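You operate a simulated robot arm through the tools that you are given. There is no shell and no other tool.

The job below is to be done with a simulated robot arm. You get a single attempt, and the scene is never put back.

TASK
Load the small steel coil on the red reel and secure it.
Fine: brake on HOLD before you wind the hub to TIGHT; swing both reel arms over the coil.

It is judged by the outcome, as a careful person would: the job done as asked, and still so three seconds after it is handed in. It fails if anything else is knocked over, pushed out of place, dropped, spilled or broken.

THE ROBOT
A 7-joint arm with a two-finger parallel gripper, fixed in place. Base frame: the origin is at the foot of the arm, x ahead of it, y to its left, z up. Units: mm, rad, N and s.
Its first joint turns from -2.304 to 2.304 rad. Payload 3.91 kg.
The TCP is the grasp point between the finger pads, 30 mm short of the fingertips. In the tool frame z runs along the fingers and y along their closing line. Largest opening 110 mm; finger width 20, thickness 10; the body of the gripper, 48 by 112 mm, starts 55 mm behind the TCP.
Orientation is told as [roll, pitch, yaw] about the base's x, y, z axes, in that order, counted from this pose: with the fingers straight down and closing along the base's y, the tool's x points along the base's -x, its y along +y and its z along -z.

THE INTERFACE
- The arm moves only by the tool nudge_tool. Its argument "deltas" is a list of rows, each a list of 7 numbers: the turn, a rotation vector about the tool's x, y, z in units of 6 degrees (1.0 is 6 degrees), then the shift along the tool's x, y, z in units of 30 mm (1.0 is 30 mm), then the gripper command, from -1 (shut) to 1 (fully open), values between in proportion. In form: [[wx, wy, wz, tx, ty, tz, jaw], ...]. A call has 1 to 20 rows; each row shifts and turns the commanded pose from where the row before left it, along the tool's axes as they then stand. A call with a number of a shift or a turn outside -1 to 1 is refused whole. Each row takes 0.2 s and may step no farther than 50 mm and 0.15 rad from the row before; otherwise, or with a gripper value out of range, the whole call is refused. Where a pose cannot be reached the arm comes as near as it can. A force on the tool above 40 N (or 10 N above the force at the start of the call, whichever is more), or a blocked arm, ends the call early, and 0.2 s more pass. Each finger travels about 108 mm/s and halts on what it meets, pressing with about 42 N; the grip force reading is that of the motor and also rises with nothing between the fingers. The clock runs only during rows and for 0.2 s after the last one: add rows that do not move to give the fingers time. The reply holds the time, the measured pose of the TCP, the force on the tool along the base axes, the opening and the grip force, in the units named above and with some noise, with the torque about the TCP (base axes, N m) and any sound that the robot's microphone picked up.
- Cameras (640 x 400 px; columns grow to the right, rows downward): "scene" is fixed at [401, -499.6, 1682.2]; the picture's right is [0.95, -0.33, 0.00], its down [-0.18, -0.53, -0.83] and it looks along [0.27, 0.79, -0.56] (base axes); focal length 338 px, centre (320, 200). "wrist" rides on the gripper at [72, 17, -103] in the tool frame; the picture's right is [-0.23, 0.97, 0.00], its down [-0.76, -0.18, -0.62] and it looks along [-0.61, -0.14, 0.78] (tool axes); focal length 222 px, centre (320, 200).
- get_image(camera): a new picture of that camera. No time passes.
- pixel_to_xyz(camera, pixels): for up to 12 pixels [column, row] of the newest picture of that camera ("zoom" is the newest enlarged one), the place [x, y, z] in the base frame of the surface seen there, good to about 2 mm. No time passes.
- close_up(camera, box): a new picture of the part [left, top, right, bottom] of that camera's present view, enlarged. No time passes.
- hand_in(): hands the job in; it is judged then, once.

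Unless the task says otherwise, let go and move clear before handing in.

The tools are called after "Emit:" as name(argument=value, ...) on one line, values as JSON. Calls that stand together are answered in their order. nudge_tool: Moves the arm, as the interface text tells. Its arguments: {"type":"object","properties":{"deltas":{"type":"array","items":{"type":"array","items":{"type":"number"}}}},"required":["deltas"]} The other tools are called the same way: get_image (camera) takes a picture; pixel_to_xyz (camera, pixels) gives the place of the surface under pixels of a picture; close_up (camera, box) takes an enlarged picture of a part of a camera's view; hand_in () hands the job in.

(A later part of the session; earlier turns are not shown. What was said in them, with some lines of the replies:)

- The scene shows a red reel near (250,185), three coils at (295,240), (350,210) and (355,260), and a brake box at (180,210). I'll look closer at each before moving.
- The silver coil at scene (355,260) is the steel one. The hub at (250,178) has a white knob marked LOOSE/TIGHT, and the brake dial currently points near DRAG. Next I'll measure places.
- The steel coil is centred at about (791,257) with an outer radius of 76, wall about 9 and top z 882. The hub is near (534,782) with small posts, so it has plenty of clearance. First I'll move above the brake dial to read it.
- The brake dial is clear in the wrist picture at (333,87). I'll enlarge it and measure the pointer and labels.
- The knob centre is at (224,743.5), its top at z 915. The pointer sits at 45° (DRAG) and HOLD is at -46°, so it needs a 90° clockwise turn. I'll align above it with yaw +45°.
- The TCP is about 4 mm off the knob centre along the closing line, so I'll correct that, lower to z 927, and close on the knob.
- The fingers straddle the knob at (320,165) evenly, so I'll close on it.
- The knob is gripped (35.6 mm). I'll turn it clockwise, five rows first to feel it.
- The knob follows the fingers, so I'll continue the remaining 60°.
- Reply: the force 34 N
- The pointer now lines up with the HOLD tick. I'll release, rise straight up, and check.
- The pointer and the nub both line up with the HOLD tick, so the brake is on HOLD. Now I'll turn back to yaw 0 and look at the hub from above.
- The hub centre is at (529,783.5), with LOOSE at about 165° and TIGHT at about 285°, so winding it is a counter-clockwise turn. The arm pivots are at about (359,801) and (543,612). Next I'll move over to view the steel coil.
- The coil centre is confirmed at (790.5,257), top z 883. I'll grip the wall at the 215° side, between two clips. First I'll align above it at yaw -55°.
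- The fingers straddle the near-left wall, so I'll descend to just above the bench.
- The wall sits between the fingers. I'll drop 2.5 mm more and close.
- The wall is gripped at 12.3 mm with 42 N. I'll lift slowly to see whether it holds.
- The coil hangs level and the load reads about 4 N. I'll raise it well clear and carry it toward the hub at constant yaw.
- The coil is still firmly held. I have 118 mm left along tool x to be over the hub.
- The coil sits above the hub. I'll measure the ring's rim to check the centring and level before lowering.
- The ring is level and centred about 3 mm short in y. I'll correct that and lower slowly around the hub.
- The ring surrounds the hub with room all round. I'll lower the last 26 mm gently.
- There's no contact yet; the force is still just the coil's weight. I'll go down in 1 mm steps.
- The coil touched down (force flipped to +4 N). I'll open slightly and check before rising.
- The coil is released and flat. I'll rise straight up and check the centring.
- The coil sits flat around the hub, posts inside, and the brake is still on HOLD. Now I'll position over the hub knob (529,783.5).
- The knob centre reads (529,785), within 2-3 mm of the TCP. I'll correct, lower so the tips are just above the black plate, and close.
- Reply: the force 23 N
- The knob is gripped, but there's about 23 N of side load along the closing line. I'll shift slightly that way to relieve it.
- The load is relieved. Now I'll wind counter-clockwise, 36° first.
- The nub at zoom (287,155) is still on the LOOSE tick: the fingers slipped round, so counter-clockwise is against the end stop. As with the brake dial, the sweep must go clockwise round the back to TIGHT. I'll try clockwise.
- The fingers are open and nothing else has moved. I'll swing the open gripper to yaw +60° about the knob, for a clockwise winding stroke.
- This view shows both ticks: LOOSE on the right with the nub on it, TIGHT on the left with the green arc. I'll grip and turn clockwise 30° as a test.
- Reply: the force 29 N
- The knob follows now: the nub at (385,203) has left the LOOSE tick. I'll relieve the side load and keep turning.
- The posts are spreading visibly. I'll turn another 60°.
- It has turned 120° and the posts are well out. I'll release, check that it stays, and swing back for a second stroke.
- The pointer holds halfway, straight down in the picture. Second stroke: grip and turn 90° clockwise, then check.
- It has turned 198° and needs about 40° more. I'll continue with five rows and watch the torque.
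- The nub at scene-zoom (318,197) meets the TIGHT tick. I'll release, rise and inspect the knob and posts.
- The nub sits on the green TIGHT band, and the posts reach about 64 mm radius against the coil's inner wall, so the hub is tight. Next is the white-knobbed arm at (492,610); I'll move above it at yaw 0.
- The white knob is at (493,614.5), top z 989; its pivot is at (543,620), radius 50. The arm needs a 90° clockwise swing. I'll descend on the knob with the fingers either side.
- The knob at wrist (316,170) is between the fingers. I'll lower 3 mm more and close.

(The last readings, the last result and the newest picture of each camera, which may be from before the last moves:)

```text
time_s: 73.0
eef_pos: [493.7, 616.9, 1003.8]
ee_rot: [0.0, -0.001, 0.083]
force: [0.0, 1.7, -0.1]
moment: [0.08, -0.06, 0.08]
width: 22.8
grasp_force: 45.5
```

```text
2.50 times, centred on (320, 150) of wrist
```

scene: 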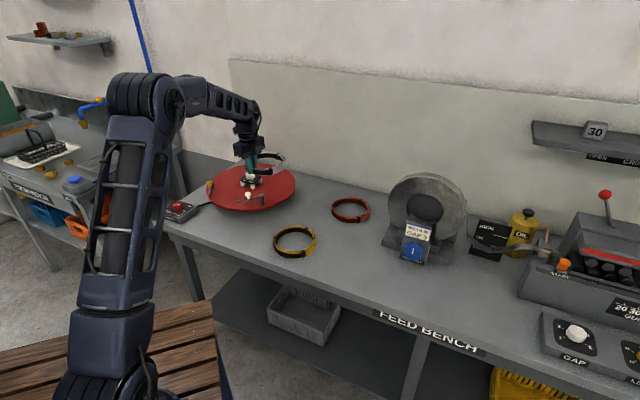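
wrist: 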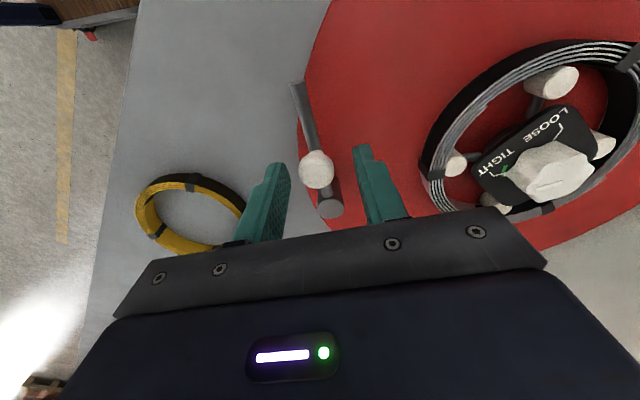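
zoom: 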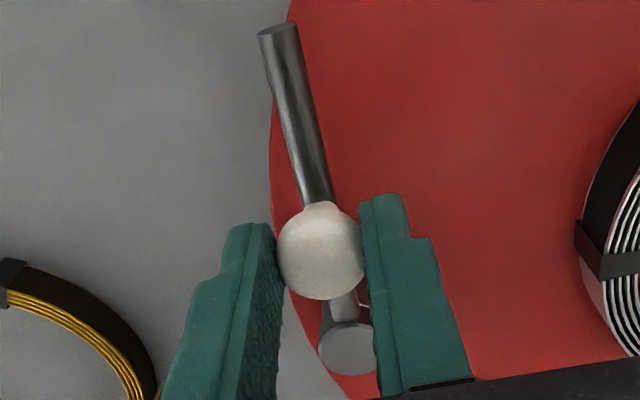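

The knob is gripped at 22.8 mm. I'll start the clockwise arc, 30° first, turning the tool with the arm.

Emit:
nudge_tool(deltas=[[0, 0, 1, -0.009, 0.175, 0, -1], [0, 0, 1, -0.009, 0.175, 0, -1], [0, 0, 1, -0.009, 0.175, 0, -1], [0, 0, 1, -0.009, 0.175, 0, -1], [0, 0, 1, -0.009, 0.175, 0, -1]])

Emit:
close_up(camera="wrist", box=[210, 50, 430, 230])

Emit:
close_up(camera="scene", box=[210, 165, 290, 220])

```text
time_s: 74.2
eef_pos: [497.4, 642.3, 1004.0]
ee_rot: [0.0, -0.001, -0.442]
force: [-2.8, 0.9, 11.3]
moment: [-0.04, 0.32, 0.01]
width: 22.6
grasp_force: 45.2
```

```text
2.22 times, centred on (320, 140) of wrist
```

zoom: 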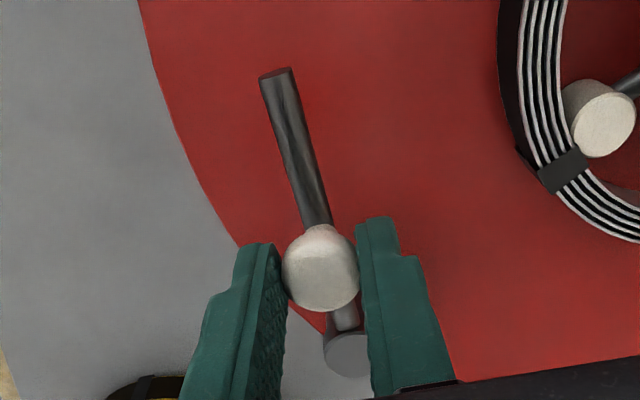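

```text
7.27 times, centred on (250, 192) of scene
```

zoom: 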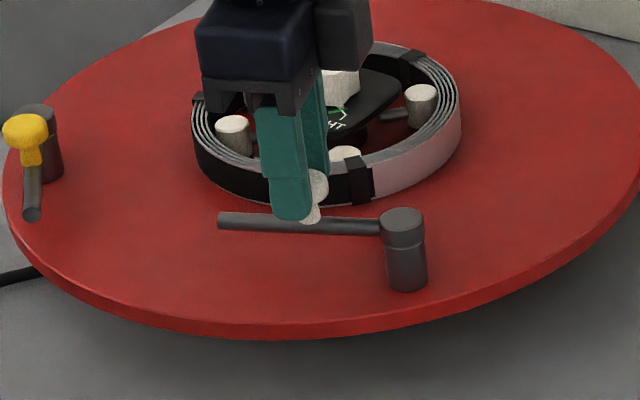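

The arm swings smoothly with low force. I'll continue another 36°.

Emit:
nudge_tool(deltas=[[0, 0, 1, -0.009, 0.175, 0, -1], [0, 0, 1, -0.009, 0.175, 0, -1], [0, 0, 1, -0.009, 0.175, 0, -1], [0, 0, 1, -0.009, 0.175, 0, -1], [0, 0, 1, -0.009, 0.175, 0, -1], [0, 0, 1, -0.009, 0.175, 0, -1]])

Emit:
close_up(camera="scene", box=[210, 165, 290, 220])

```text
time_s: 75.6
eef_pos: [515.7, 664.6, 1003.7]
ee_rot: [0.003, 0.001, -1.071]
force: [-11.2, 19.7, 32.1]
moment: [0.47, 0.34, 0.11]
width: 23.0
grasp_force: 45.2
```

```text
7.27 times, centred on (250, 192) of scene
```

zoom: 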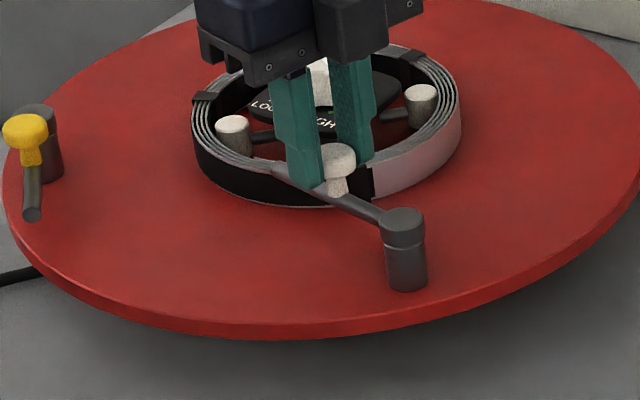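

The vertical force has risen to 32 N, likely from stored misalignment. I'll release, recentre on the knob and look before going on.

Emit:
nudge_tool(deltas=[[0, 0, 0, 0, 0, 0, -0.3], [0, 0, 0, 0, 0, 0, -0.3], [0, 0, 0, 0, 0, 0, -0.3]])

Emit:
get_image(camera="wrist")

Emit:
close_up(camera="wrist", box=[210, 50, 430, 230])

Emit:
close_up(camera="scene", box=[230, 170, 280, 210])

```text
time_s: 76.4
eef_pos: [518.3, 663.6, 1002.2]
ee_rot: [0.0, 0.0, -1.07]
force: [0.5, -0.2, 0.5]
moment: [0.01, 0.0, 0.04]
width: 38.4
grasp_force: 0.1
```

```text
taken
```

wrist: 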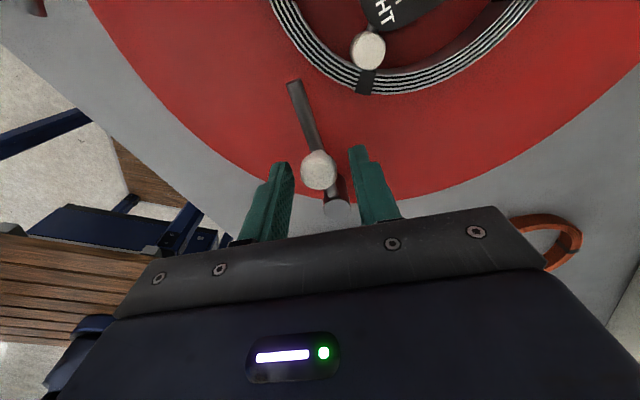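

```text
2.22 times, centred on (320, 140) of wrist
```

zoom: 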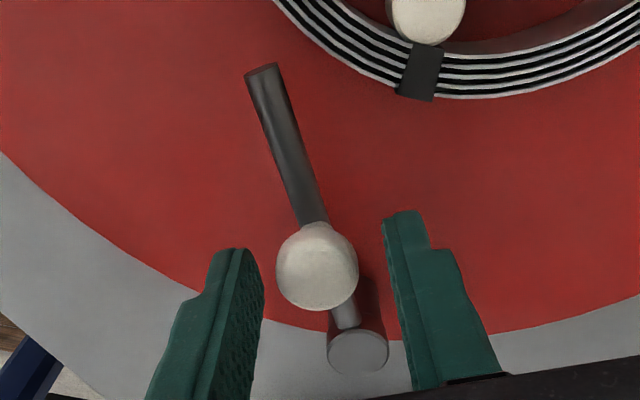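

```text
10.00 times, centred on (255, 190) of scene
```

zoom: 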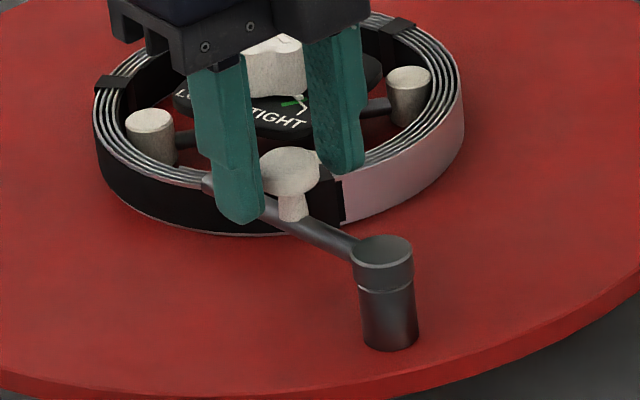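

Emit:
pixel_to_xyz(camera="wrist", pixels=[[293, 82], [298, 100], [318, 168], [310, 145], [337, 208], [365, 82], [345, 70], [310, 166], [326, 166], [318, 155], [318, 183], [390, 90]])

```text
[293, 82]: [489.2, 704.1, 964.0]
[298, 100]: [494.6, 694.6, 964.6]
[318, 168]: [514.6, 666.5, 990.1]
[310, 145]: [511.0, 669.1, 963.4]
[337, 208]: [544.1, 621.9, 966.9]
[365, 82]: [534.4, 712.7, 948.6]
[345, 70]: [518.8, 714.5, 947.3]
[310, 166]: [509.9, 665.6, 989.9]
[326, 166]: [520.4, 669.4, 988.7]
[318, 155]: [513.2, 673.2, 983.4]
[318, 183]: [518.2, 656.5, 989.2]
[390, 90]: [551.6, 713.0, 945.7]
```

Nothing is touching: the arm is level at z 964, now at 123.5°, and the target is 94.7°. I'll recentre, regrip and finish the swing.

Emit:
nudge_tool(deltas=[[0, 0, 0, 0.11, -0.033, 0, -0.3], [0, 0, 0, 0, 0, 0, -1], [0, 0, 0, 0, 0, 0, -1], [0, 0, 1, 0.006, 0.18, 0, -1], [0, 0, 1, 0.006, 0.18, 0, -1], [0, 0, 1, 0.006, 0.18, 0, -1]])

Emit:
close_up(camera="scene", box=[230, 170, 280, 210])

```text
time_s: 77.8
eef_pos: [529.9, 673.0, 1001.3]
ee_rot: [-0.002, -0.001, -1.385]
force: [6.3, -0.1, -5.2]
moment: [-0.67, -0.35, 0.33]
width: 23.1
grasp_force: 44.7
```

```text
10.00 times, centred on (255, 190) of scene
```

zoom: 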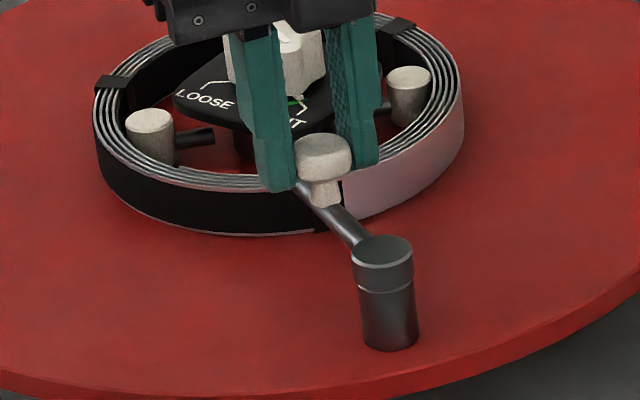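

Emit:
nudge_tool(deltas=[[0, 0, 1, 0.006, 0.18, 0, -1], [0, 0, 0.8, 0.006, 0.145, 0, -1], [0, 0, 0, 0, 0, 0, -1]])

Emit:
nudge_tool(deltas=[[0, 0, 0, 0, 0, 0, -0.2], [0, 0, 0, 0, 0, 0, -0.2], [0, 0, 0, 0, 0, -0.8, -0.2], [0, 0, 0, 0, 0, -1, -0.2], [0, 0, 0, 0, 0, -1, -0.2], [0, 0, 0, 0, 0, 0, -0.2]])

Emit:
get_image(camera="wrist")

Emit:
close_up(camera="scene", box=[195, 150, 307, 220])

```text
time_s: 78.6
eef_pos: [540.0, 674.6, 1002.4]
ee_rot: [-0.001, -0.002, -1.572]
force: [0.8, -7.1, -24.7]
moment: [0.29, -0.01, 0.11]
width: 23.1
grasp_force: 45.0
```

```text
time_s: 80.0
eef_pos: [541.9, 672.4, 1084.8]
ee_rot: [-0.001, 0.0, -1.573]
force: [0.2, -0.6, 0.0]
moment: [-0.02, 0.0, -0.01]
width: 43.8
grasp_force: 0.0
```

```text
taken
```

wrist: 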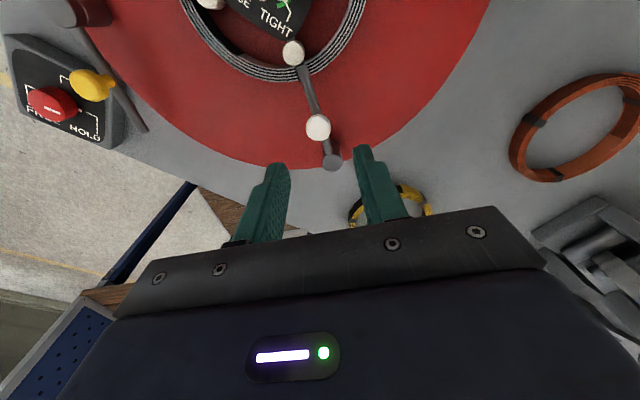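

```text
5.71 times, centred on (251, 185) of scene
```

zoom: 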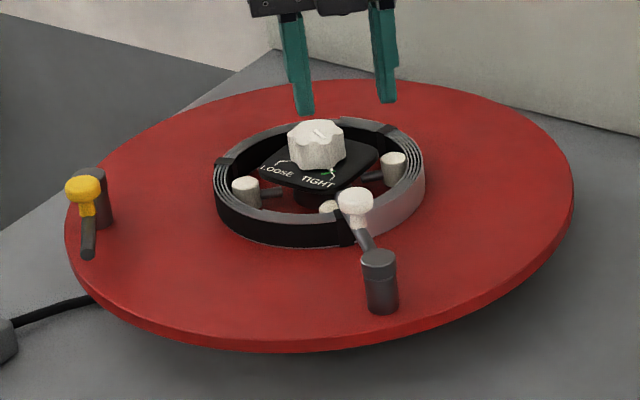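

The white arm is now over the coil. I'll verify its tip and measure the second arm.

Emit:
close_up(camera="wrist", box=[250, 20, 370, 180])

Emit:
pixel_to_xyz(camera="wrist", pixels=[[334, 163], [318, 127], [301, 72], [304, 85], [298, 66], [293, 52], [97, 82], [145, 130], [85, 30], [115, 90]])

```text
2.50 times, centred on (310, 100) of wrist
```

zoom: 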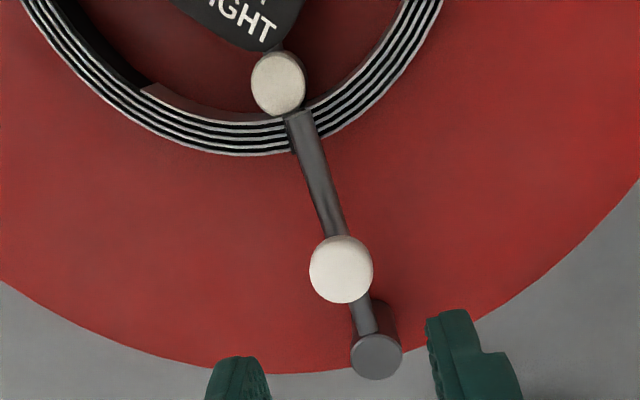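

```text
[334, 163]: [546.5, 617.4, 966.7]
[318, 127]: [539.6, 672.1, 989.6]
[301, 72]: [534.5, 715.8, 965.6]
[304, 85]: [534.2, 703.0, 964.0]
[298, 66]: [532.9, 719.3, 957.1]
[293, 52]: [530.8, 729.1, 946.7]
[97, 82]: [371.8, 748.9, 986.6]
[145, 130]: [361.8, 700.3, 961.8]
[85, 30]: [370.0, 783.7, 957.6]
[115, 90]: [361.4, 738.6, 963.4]
```

The white arm's tip is at (533,719), 65 mm from the hub centre, so it lies across the whole coil width. Now I'll move above the yellow knob at about (359,750).

Emit:
nudge_tool(deltas=[[0, 0, 0, 0.371, -0.867, 0, -0.2], [0, 0, 0, 0.371, -0.867, 0, -0.2], [0, 0, 0, 0.371, -0.867, 0, -0.2], [0, 0, 0, 0.371, -0.867, 0, -0.2], [0, 0, 0, 0.371, -0.867, 0, -0.2], [0, 0, 0, 0.371, -0.867, 0, -0.2], [0, 0, 0, 0.371, -0.867, 0, -0.2], [0, 0, 0.5, 0, 0, 0.5, -0.2], [0, 0, 0, 0, 0, 0, -0.2]])

Emit:
get_image(camera="wrist")

Emit:
close_up(camera="wrist", box=[250, 40, 400, 210])

```text
time_s: 82.0
eef_pos: [357.0, 751.0, 1071.1]
ee_rot: [0.001, 0.0, -1.624]
force: [-0.7, -0.1, 0.5]
moment: [-0.01, -0.03, 0.0]
width: 44.1
grasp_force: 0.1
```

```text
taken
```

wrist: 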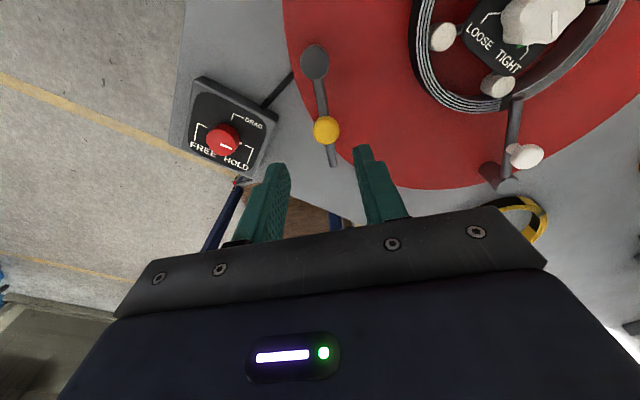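

```text
2.35 times, centred on (325, 125) of wrist
```

zoom: 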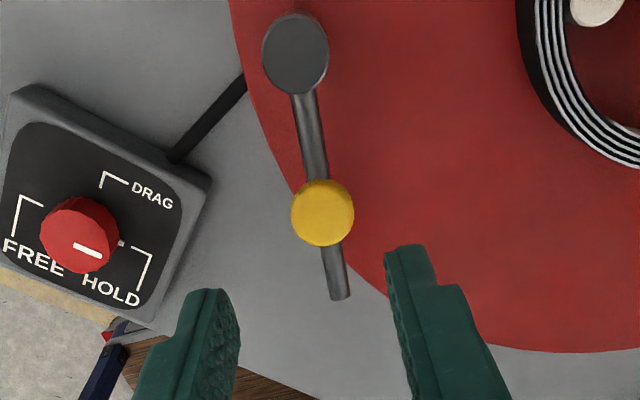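

Emit:
pixel_to_xyz(camera="wrist", pixels=[[326, 128], [314, 128], [338, 128], [326, 117], [326, 142], [315, 60], [302, 62], [327, 58], [315, 46], [317, 77], [334, 164], [321, 100]])

```text
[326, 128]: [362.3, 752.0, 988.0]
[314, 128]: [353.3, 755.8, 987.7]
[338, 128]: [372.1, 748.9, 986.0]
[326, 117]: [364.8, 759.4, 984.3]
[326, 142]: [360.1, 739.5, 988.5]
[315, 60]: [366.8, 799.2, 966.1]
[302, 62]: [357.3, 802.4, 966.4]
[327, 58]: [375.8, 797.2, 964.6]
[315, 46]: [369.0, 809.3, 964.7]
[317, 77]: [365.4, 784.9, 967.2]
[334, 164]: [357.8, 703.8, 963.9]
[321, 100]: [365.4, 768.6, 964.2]
```

The yellow knob is at (362.5,750.5), its pivot at (367,799), so that arm needs a 90° counter-clockwise swing. I'll align and lower.

Emit:
nudge_tool(deltas=[[0, 0, 0.43, -0.01, 0.18, 0, -0.2], [0, 0, 0, 0, 0, 0.75, -0.2], [0, 0, 0, 0, 0, 0.75, -0.2], [0, 0, 0, 0, 0, 0.75, -0.2], [0, 0, 0, 0, 0, 0, -0.2]])

Emit:
get_image(camera="wrist")

Emit:
close_up(camera="scene", box=[190, 150, 270, 210])

```text
time_s: 83.2
eef_pos: [362.9, 753.5, 1006.1]
ee_rot: [0.0, 0.0, -1.67]
force: [0.0, -1.1, -0.1]
moment: [-0.01, -0.01, 0.01]
width: 43.9
grasp_force: 0.1
```

```text
taken
```

wrist: 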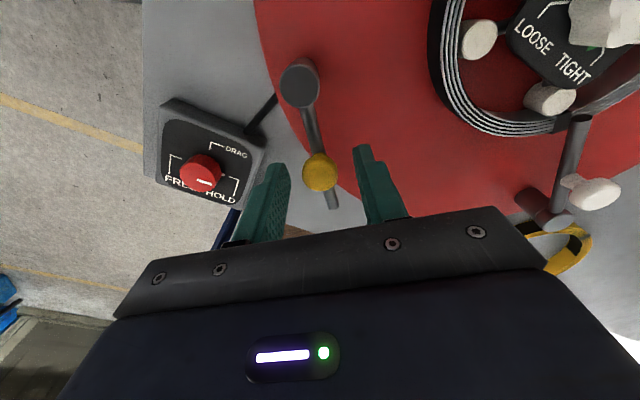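

```text
6.67 times, centred on (230, 180) of scene
```

zoom: 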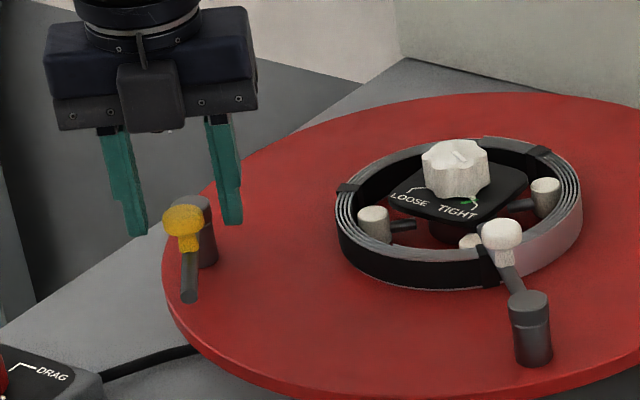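

The knob at (319,172) is centred between the fingers. I'll lower 3 mm, grip, and start the counter-clockwise arc.

Emit:
nudge_tool(deltas=[[0, 0, 0, -0.05, 0, 0.08, -0.2], [0, 0, 0, 0, 0, 0, -1], [0, 0, 0, 0, 0, 0, -1], [0, 0, 0, 0, 0, 0, -1]])

Emit:
nudge_tool(deltas=[[0, 0, -1, 0.009, 0.173, 0, -1], [0, 0, -1, 0.009, 0.173, 0, -1], [0, 0, -1, 0.009, 0.173, 0, -1], [0, 0, -1, 0.009, 0.173, 0, -1], [0, 0, -1, 0.009, 0.173, 0, -1]])

Emit:
close_up(camera="scene", box=[190, 150, 270, 210])

Emit:
get_image(camera="wrist")

```text
time_s: 84.2
eef_pos: [362.4, 751.6, 1002.9]
ee_rot: [0.0, 0.0, -1.67]
force: [1.1, 0.4, -0.5]
moment: [0.12, -0.03, -0.06]
width: 23.0
grasp_force: 45.0
```

```text
time_s: 85.4
eef_pos: [388.5, 755.1, 1002.1]
ee_rot: [-0.001, 0.0, -1.144]
force: [-11.6, 13.0, 4.5]
moment: [0.64, 0.43, 0.18]
width: 23.3
grasp_force: 44.6
```

```text
6.67 times, centred on (230, 180) of scene
```

zoom: 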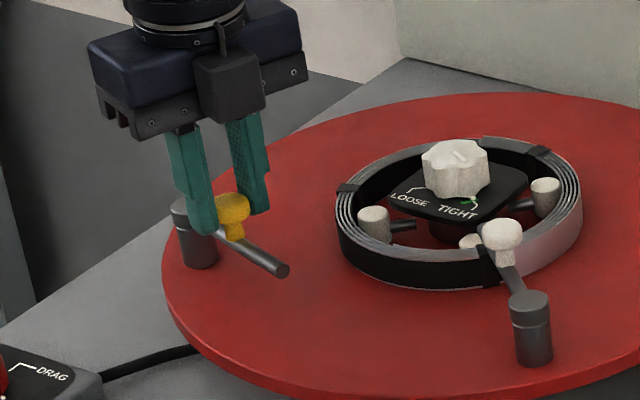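

```text
taken
```

wrist: 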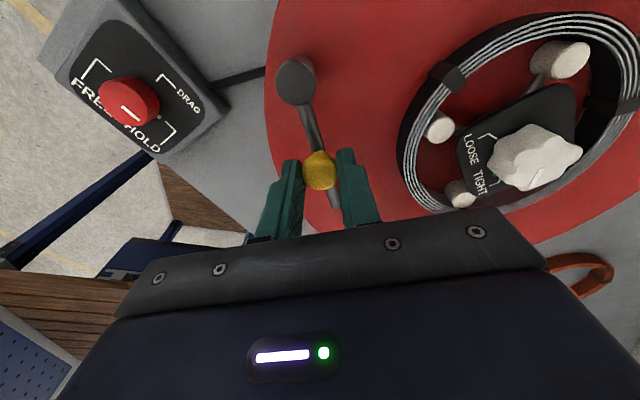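

The yellow arm is swinging with modest force. I'll continue another 30°.

Emit:
nudge_tool(deltas=[[0, 0, -1, 0.009, 0.173, 0, -1], [0, 0, -1, 0.009, 0.173, 0, -1], [0, 0, -1, 0.009, 0.173, 0, -1], [0, 0, -1, 0.009, 0.173, 0, -1], [0, 0, -1, 0.009, 0.173, 0, -1]])

Emit:
nudge_tool(deltas=[[0, 0, 0, 0, 0, 0, -0.3], [0, 0, 0, 0, 0, 0, -0.3], [0, 0, 0, 0, 0, 0, -0.3]])

Emit:
get_image(camera="wrist")

Emit:
close_up(camera="scene", box=[190, 150, 270, 210])

```text
time_s: 86.6
eef_pos: [408.0, 772.1, 1002.1]
ee_rot: [0.001, -0.001, -0.622]
force: [-12.3, 9.4, 6.6]
moment: [0.07, 0.13, -0.06]
width: 23.0
grasp_force: 44.8
```

```text
time_s: 87.4
eef_pos: [407.4, 771.8, 1002.5]
ee_rot: [0.0, 0.0, -0.623]
force: [-0.2, 0.3, 0.2]
moment: [0.0, 0.02, 0.0]
width: 38.5
grasp_force: 0.0
```

```text
taken
```

wrist: 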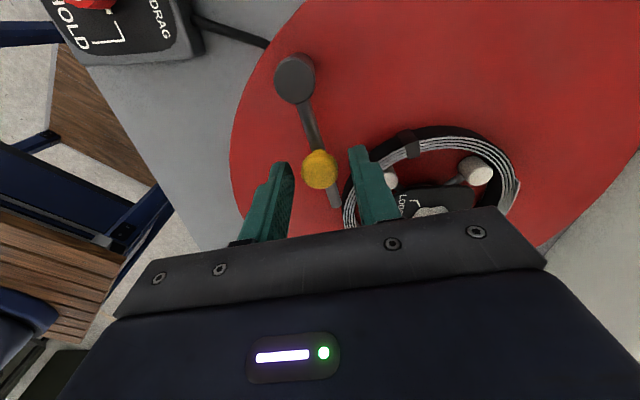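

```text
6.67 times, centred on (230, 180) of scene
```

zoom: 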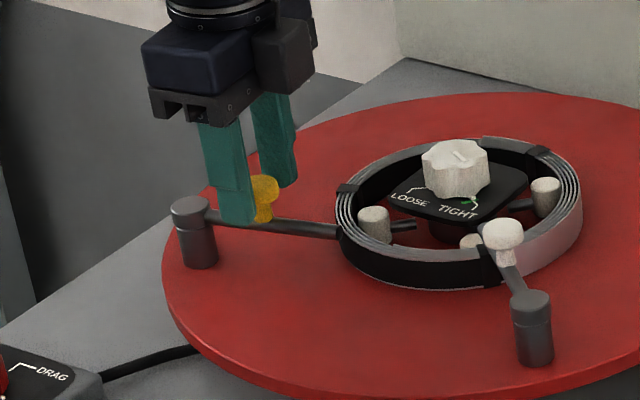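

Emit:
pixel_to_xyz(camera="wrist", pixels=[[320, 168], [296, 78], [333, 200], [310, 125], [312, 168], [328, 168]])

```text
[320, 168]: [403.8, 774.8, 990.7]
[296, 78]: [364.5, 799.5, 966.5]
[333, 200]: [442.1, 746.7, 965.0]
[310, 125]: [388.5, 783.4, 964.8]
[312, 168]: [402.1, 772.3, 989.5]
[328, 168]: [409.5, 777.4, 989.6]
```

The arm is at about -34° and the target is -5°. I'll recentre, regrip and swing the last 29°.

Emit:
nudge_tool(deltas=[[0, 0, 0, 0.13, 0.025, 0, -0.3], [0, 0, 0, 0, 0, 0, -1], [0, 0, 0, 0, 0, 0, -1], [0, 0, -1, 0.009, 0.173, 0, -1], [0, 0, -1, 0.009, 0.173, 0, -1], [0, 0, -1, 0.009, 0.173, 0, -1], [0, 0, -1, 0.009, 0.173, 0, -1], [0, 0, -0.8, 0.009, 0.14, 0, -1], [0, 0, 0, 0, 0, 0, -1]])

Emit:
close_up(camera="scene", box=[190, 150, 270, 210])

Emit:
get_image(camera="wrist")

```text
time_s: 89.4
eef_pos: [413.9, 796.9, 1003.0]
ee_rot: [0.0, 0.001, -0.117]
force: [-27.6, -14.0, 6.7]
moment: [-0.37, 0.95, -0.04]
width: 23.1
grasp_force: 45.0
```

```text
6.67 times, centred on (230, 180) of scene
```

zoom: 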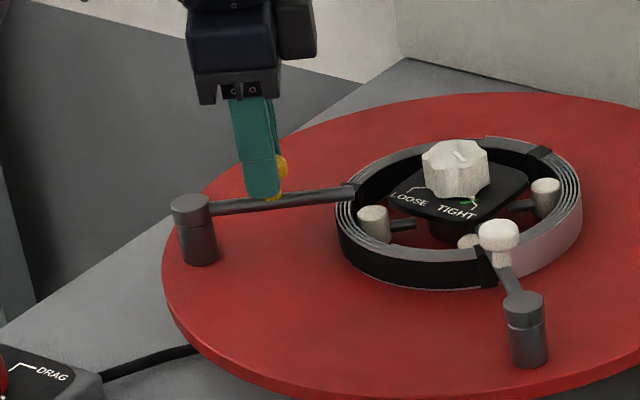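

```text
taken
```

wrist: 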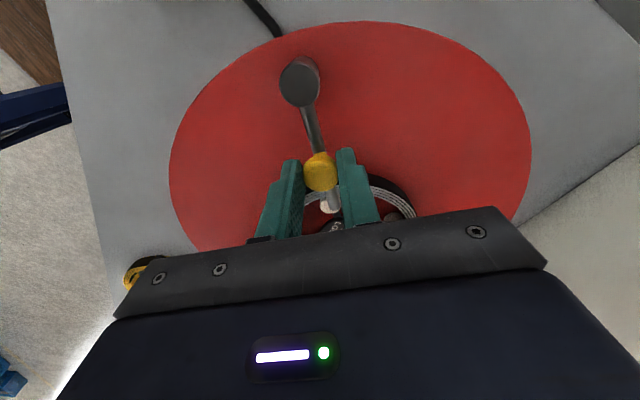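

The white arm has shifted slightly in the scene (knob (502,233) to (498,233)), so the yellow arm probably reached its stop. I'll release, rise and check everything.

Emit:
nudge_tool(deltas=[[0, 0, 0, 0, 0, 0, -0.2], [0, 0, 0, 0, 0, 0, -0.2], [0, 0, 0, 0, 0, -0.8, -0.2], [0, 0, 0, 0, 0, -1, -0.2], [0, 0, 0, 0, 0, -1, -0.2], [0, 0, 0, 0, 0, -1, -0.2], [0, 0, 0, 0, 0, 0, -0.2]])

Emit:
get_image(camera="wrist")

Emit:
close_up(camera="scene", box=[190, 150, 270, 210])

Emit:
close_up(camera="scene", box=[150, 150, 310, 250])

```text
time_s: 91.0
eef_pos: [415.6, 798.6, 1114.5]
ee_rot: [0.0, 0.0, -0.12]
force: [0.1, 0.2, 0.3]
moment: [0.0, -0.01, 0.01]
width: 44.1
grasp_force: 0.1
```

```text
taken
```

wrist: 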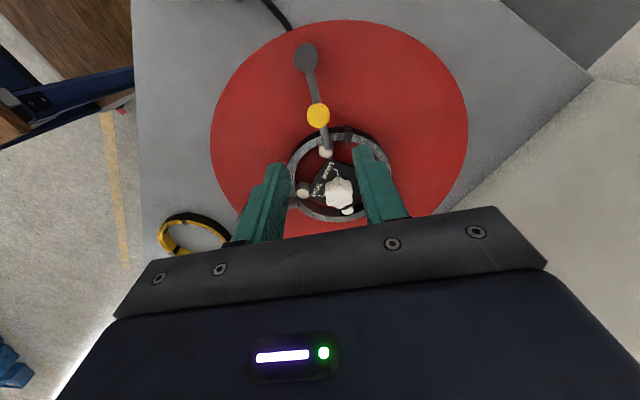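

```text
6.67 times, centred on (230, 180) of scene
```

zoom: 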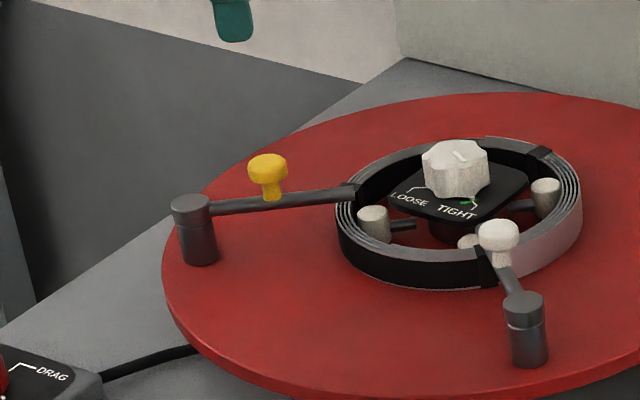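

```text
4.00 times, centred on (230, 200) of scene
```

zoom: 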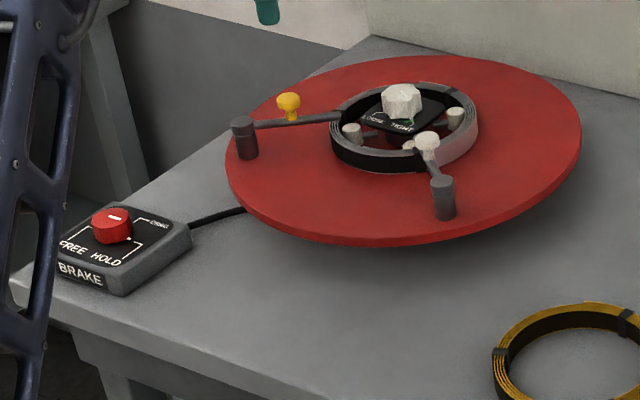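

Both arms cross the coil; the reel settled a degree or so and everything is still in place. I'll verify the tips, hub knob and brake precisely.

Emit:
close_up(camera="wrist", box=[270, 90, 410, 230])

Emit:
pixel_to_xyz(camera="wrist", pixels=[[306, 58], [318, 114], [326, 146], [324, 140], [340, 190], [328, 154], [304, 193]])

Emit:
close_up(camera="scene", box=[225, 165, 281, 205])

Emit:
pixel_to_xyz(camera="zoom", pixels=[[320, 200]])

Emit:
close_up(camera="scene", box=[158, 195, 206, 225])

```text
2.86 times, centred on (340, 160) of wrist
```

zoom: 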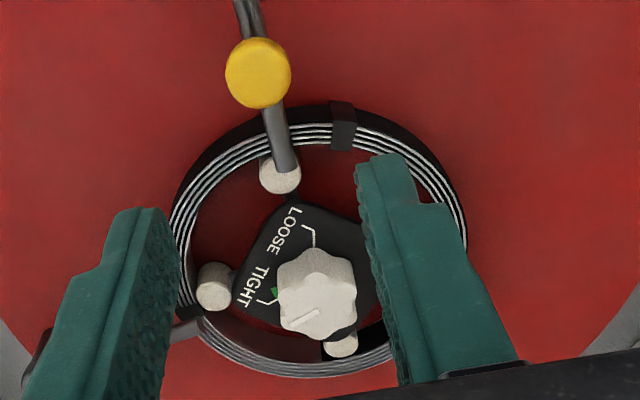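

```text
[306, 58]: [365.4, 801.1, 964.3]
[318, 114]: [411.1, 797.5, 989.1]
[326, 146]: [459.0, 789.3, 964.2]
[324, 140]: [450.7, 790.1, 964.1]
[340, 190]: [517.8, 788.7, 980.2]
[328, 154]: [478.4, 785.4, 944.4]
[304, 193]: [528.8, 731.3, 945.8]
```

```text
10.00 times, centred on (253, 185) of scene
```

zoom: 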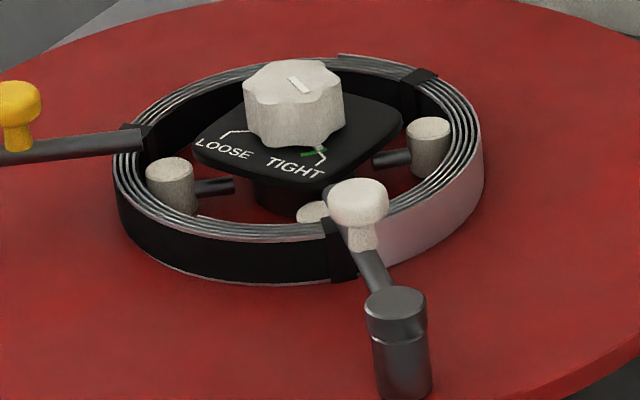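

```text
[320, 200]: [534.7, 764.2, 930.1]
```

```text
13.33 times, centred on (182, 210) of scene
```

zoom: 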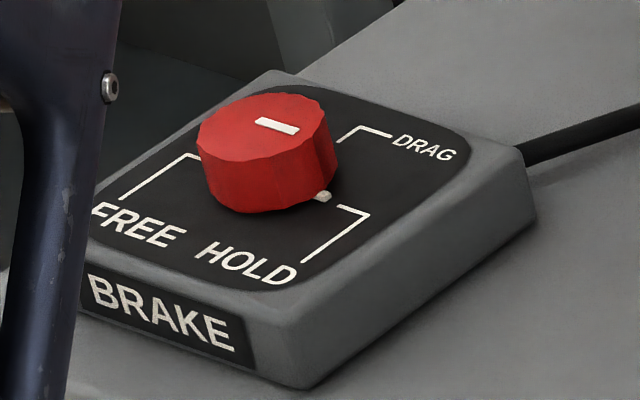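

The brake nub is on HOLD, the hub nub is on TIGHT, and both arm tips are over the coil (yellow tip about (463,789), white about (531,719)). I'll back the gripper clear and take a last look.

Emit:
nudge_tool(deltas=[[0, 0, 0, 0, 0, -1, -0.2], [0, 0, 0, 0, 0, -1, -0.2], [0, 0, 0, 0, 0, -1, -0.2], [0, 0, 0, 0.3, -1, -0.3, -0.2], [0, 0, 0, 0.3, -1, 0, -0.2], [0, 0, 0, 0.3, -1, 0, -0.2], [0, 0, 0, 0.3, -1, 0, -0.2], [0, 0, 0, 0.3, -1, 0, -0.2], [0, 0, 0, 0.3, -1, 0, -0.2], [0, 0, 0, 0.3, -1, 0, -0.2], [0, 0, 0, 0, 0, 0, -0.2], [0, 0, 0, 0, 0, 0, -0.2]])

Emit:
get_image(camera="scene")

Emit:
get_image(camera="wrist")

Emit:
close_up(camera="scene", box=[195, 150, 307, 220])

```text
time_s: 93.6
eef_pos: [328.0, 595.4, 1214.0]
ee_rot: [0.0, 0.002, -0.121]
force: [-0.1, 0.5, -1.1]
moment: [0.03, 0.01, -0.03]
width: 44.1
grasp_force: 0.0
```

```text
taken
```

scene: 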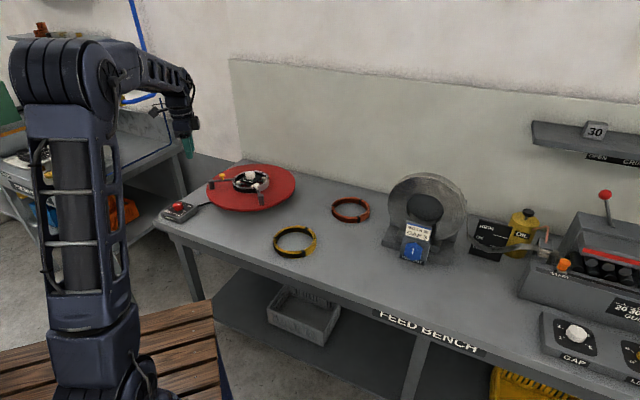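

```text
taken
```

wrist: 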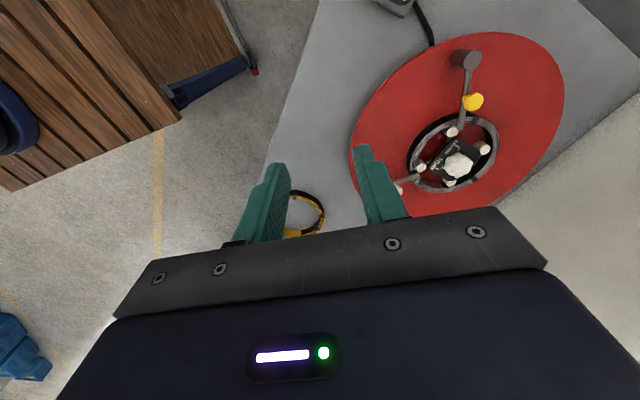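

```text
5.71 times, centred on (251, 185) of scene
```

zoom: 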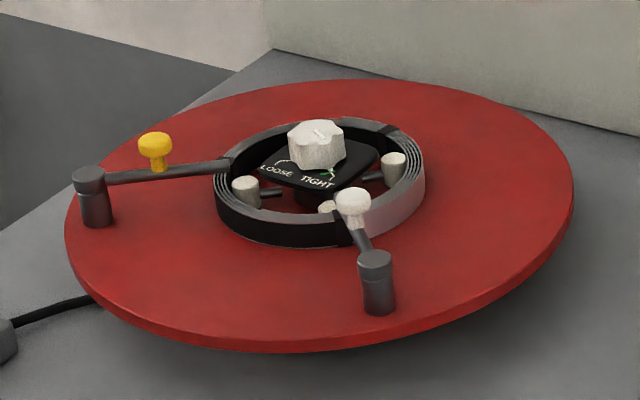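

The final pictures show the steel coil flat on the red reel with the hub on TIGHT and the brake on HOLD. Both arms lie over the coil, the other coils are undisturbed, and the gripper is clear, so I'm handing in.

Emit:
hand_in()

```text
The job is handed in.
```

The small steel coil is loaded on the red reel and secured, and I've handed the job in. I don't have the judge's result.

- **Brake:** I set it to HOLD before touching the hub, and it was still on HOLD in the last close-up.
- **Coil:** it sits flat on the reel around the hub, with the four posts spread out to its inner wall.
- **Hub:** it is wound to TIGHT, with its pointer on the green mark. I first tried turning it counter-clockwise, but that was against its end stop and the fingers slipped. Clockwise was the right way.
- **Reel arms:** both the white-knobbed and yellow-knobbed arms are swung in over the coil.

As the yellow arm came to the end of its swing, the reel itself turned by about a degree even with the brake on. Both arms still lie across the coil, and nothing else on the bench looks disturbed. The gripper is open and clear of the reel.
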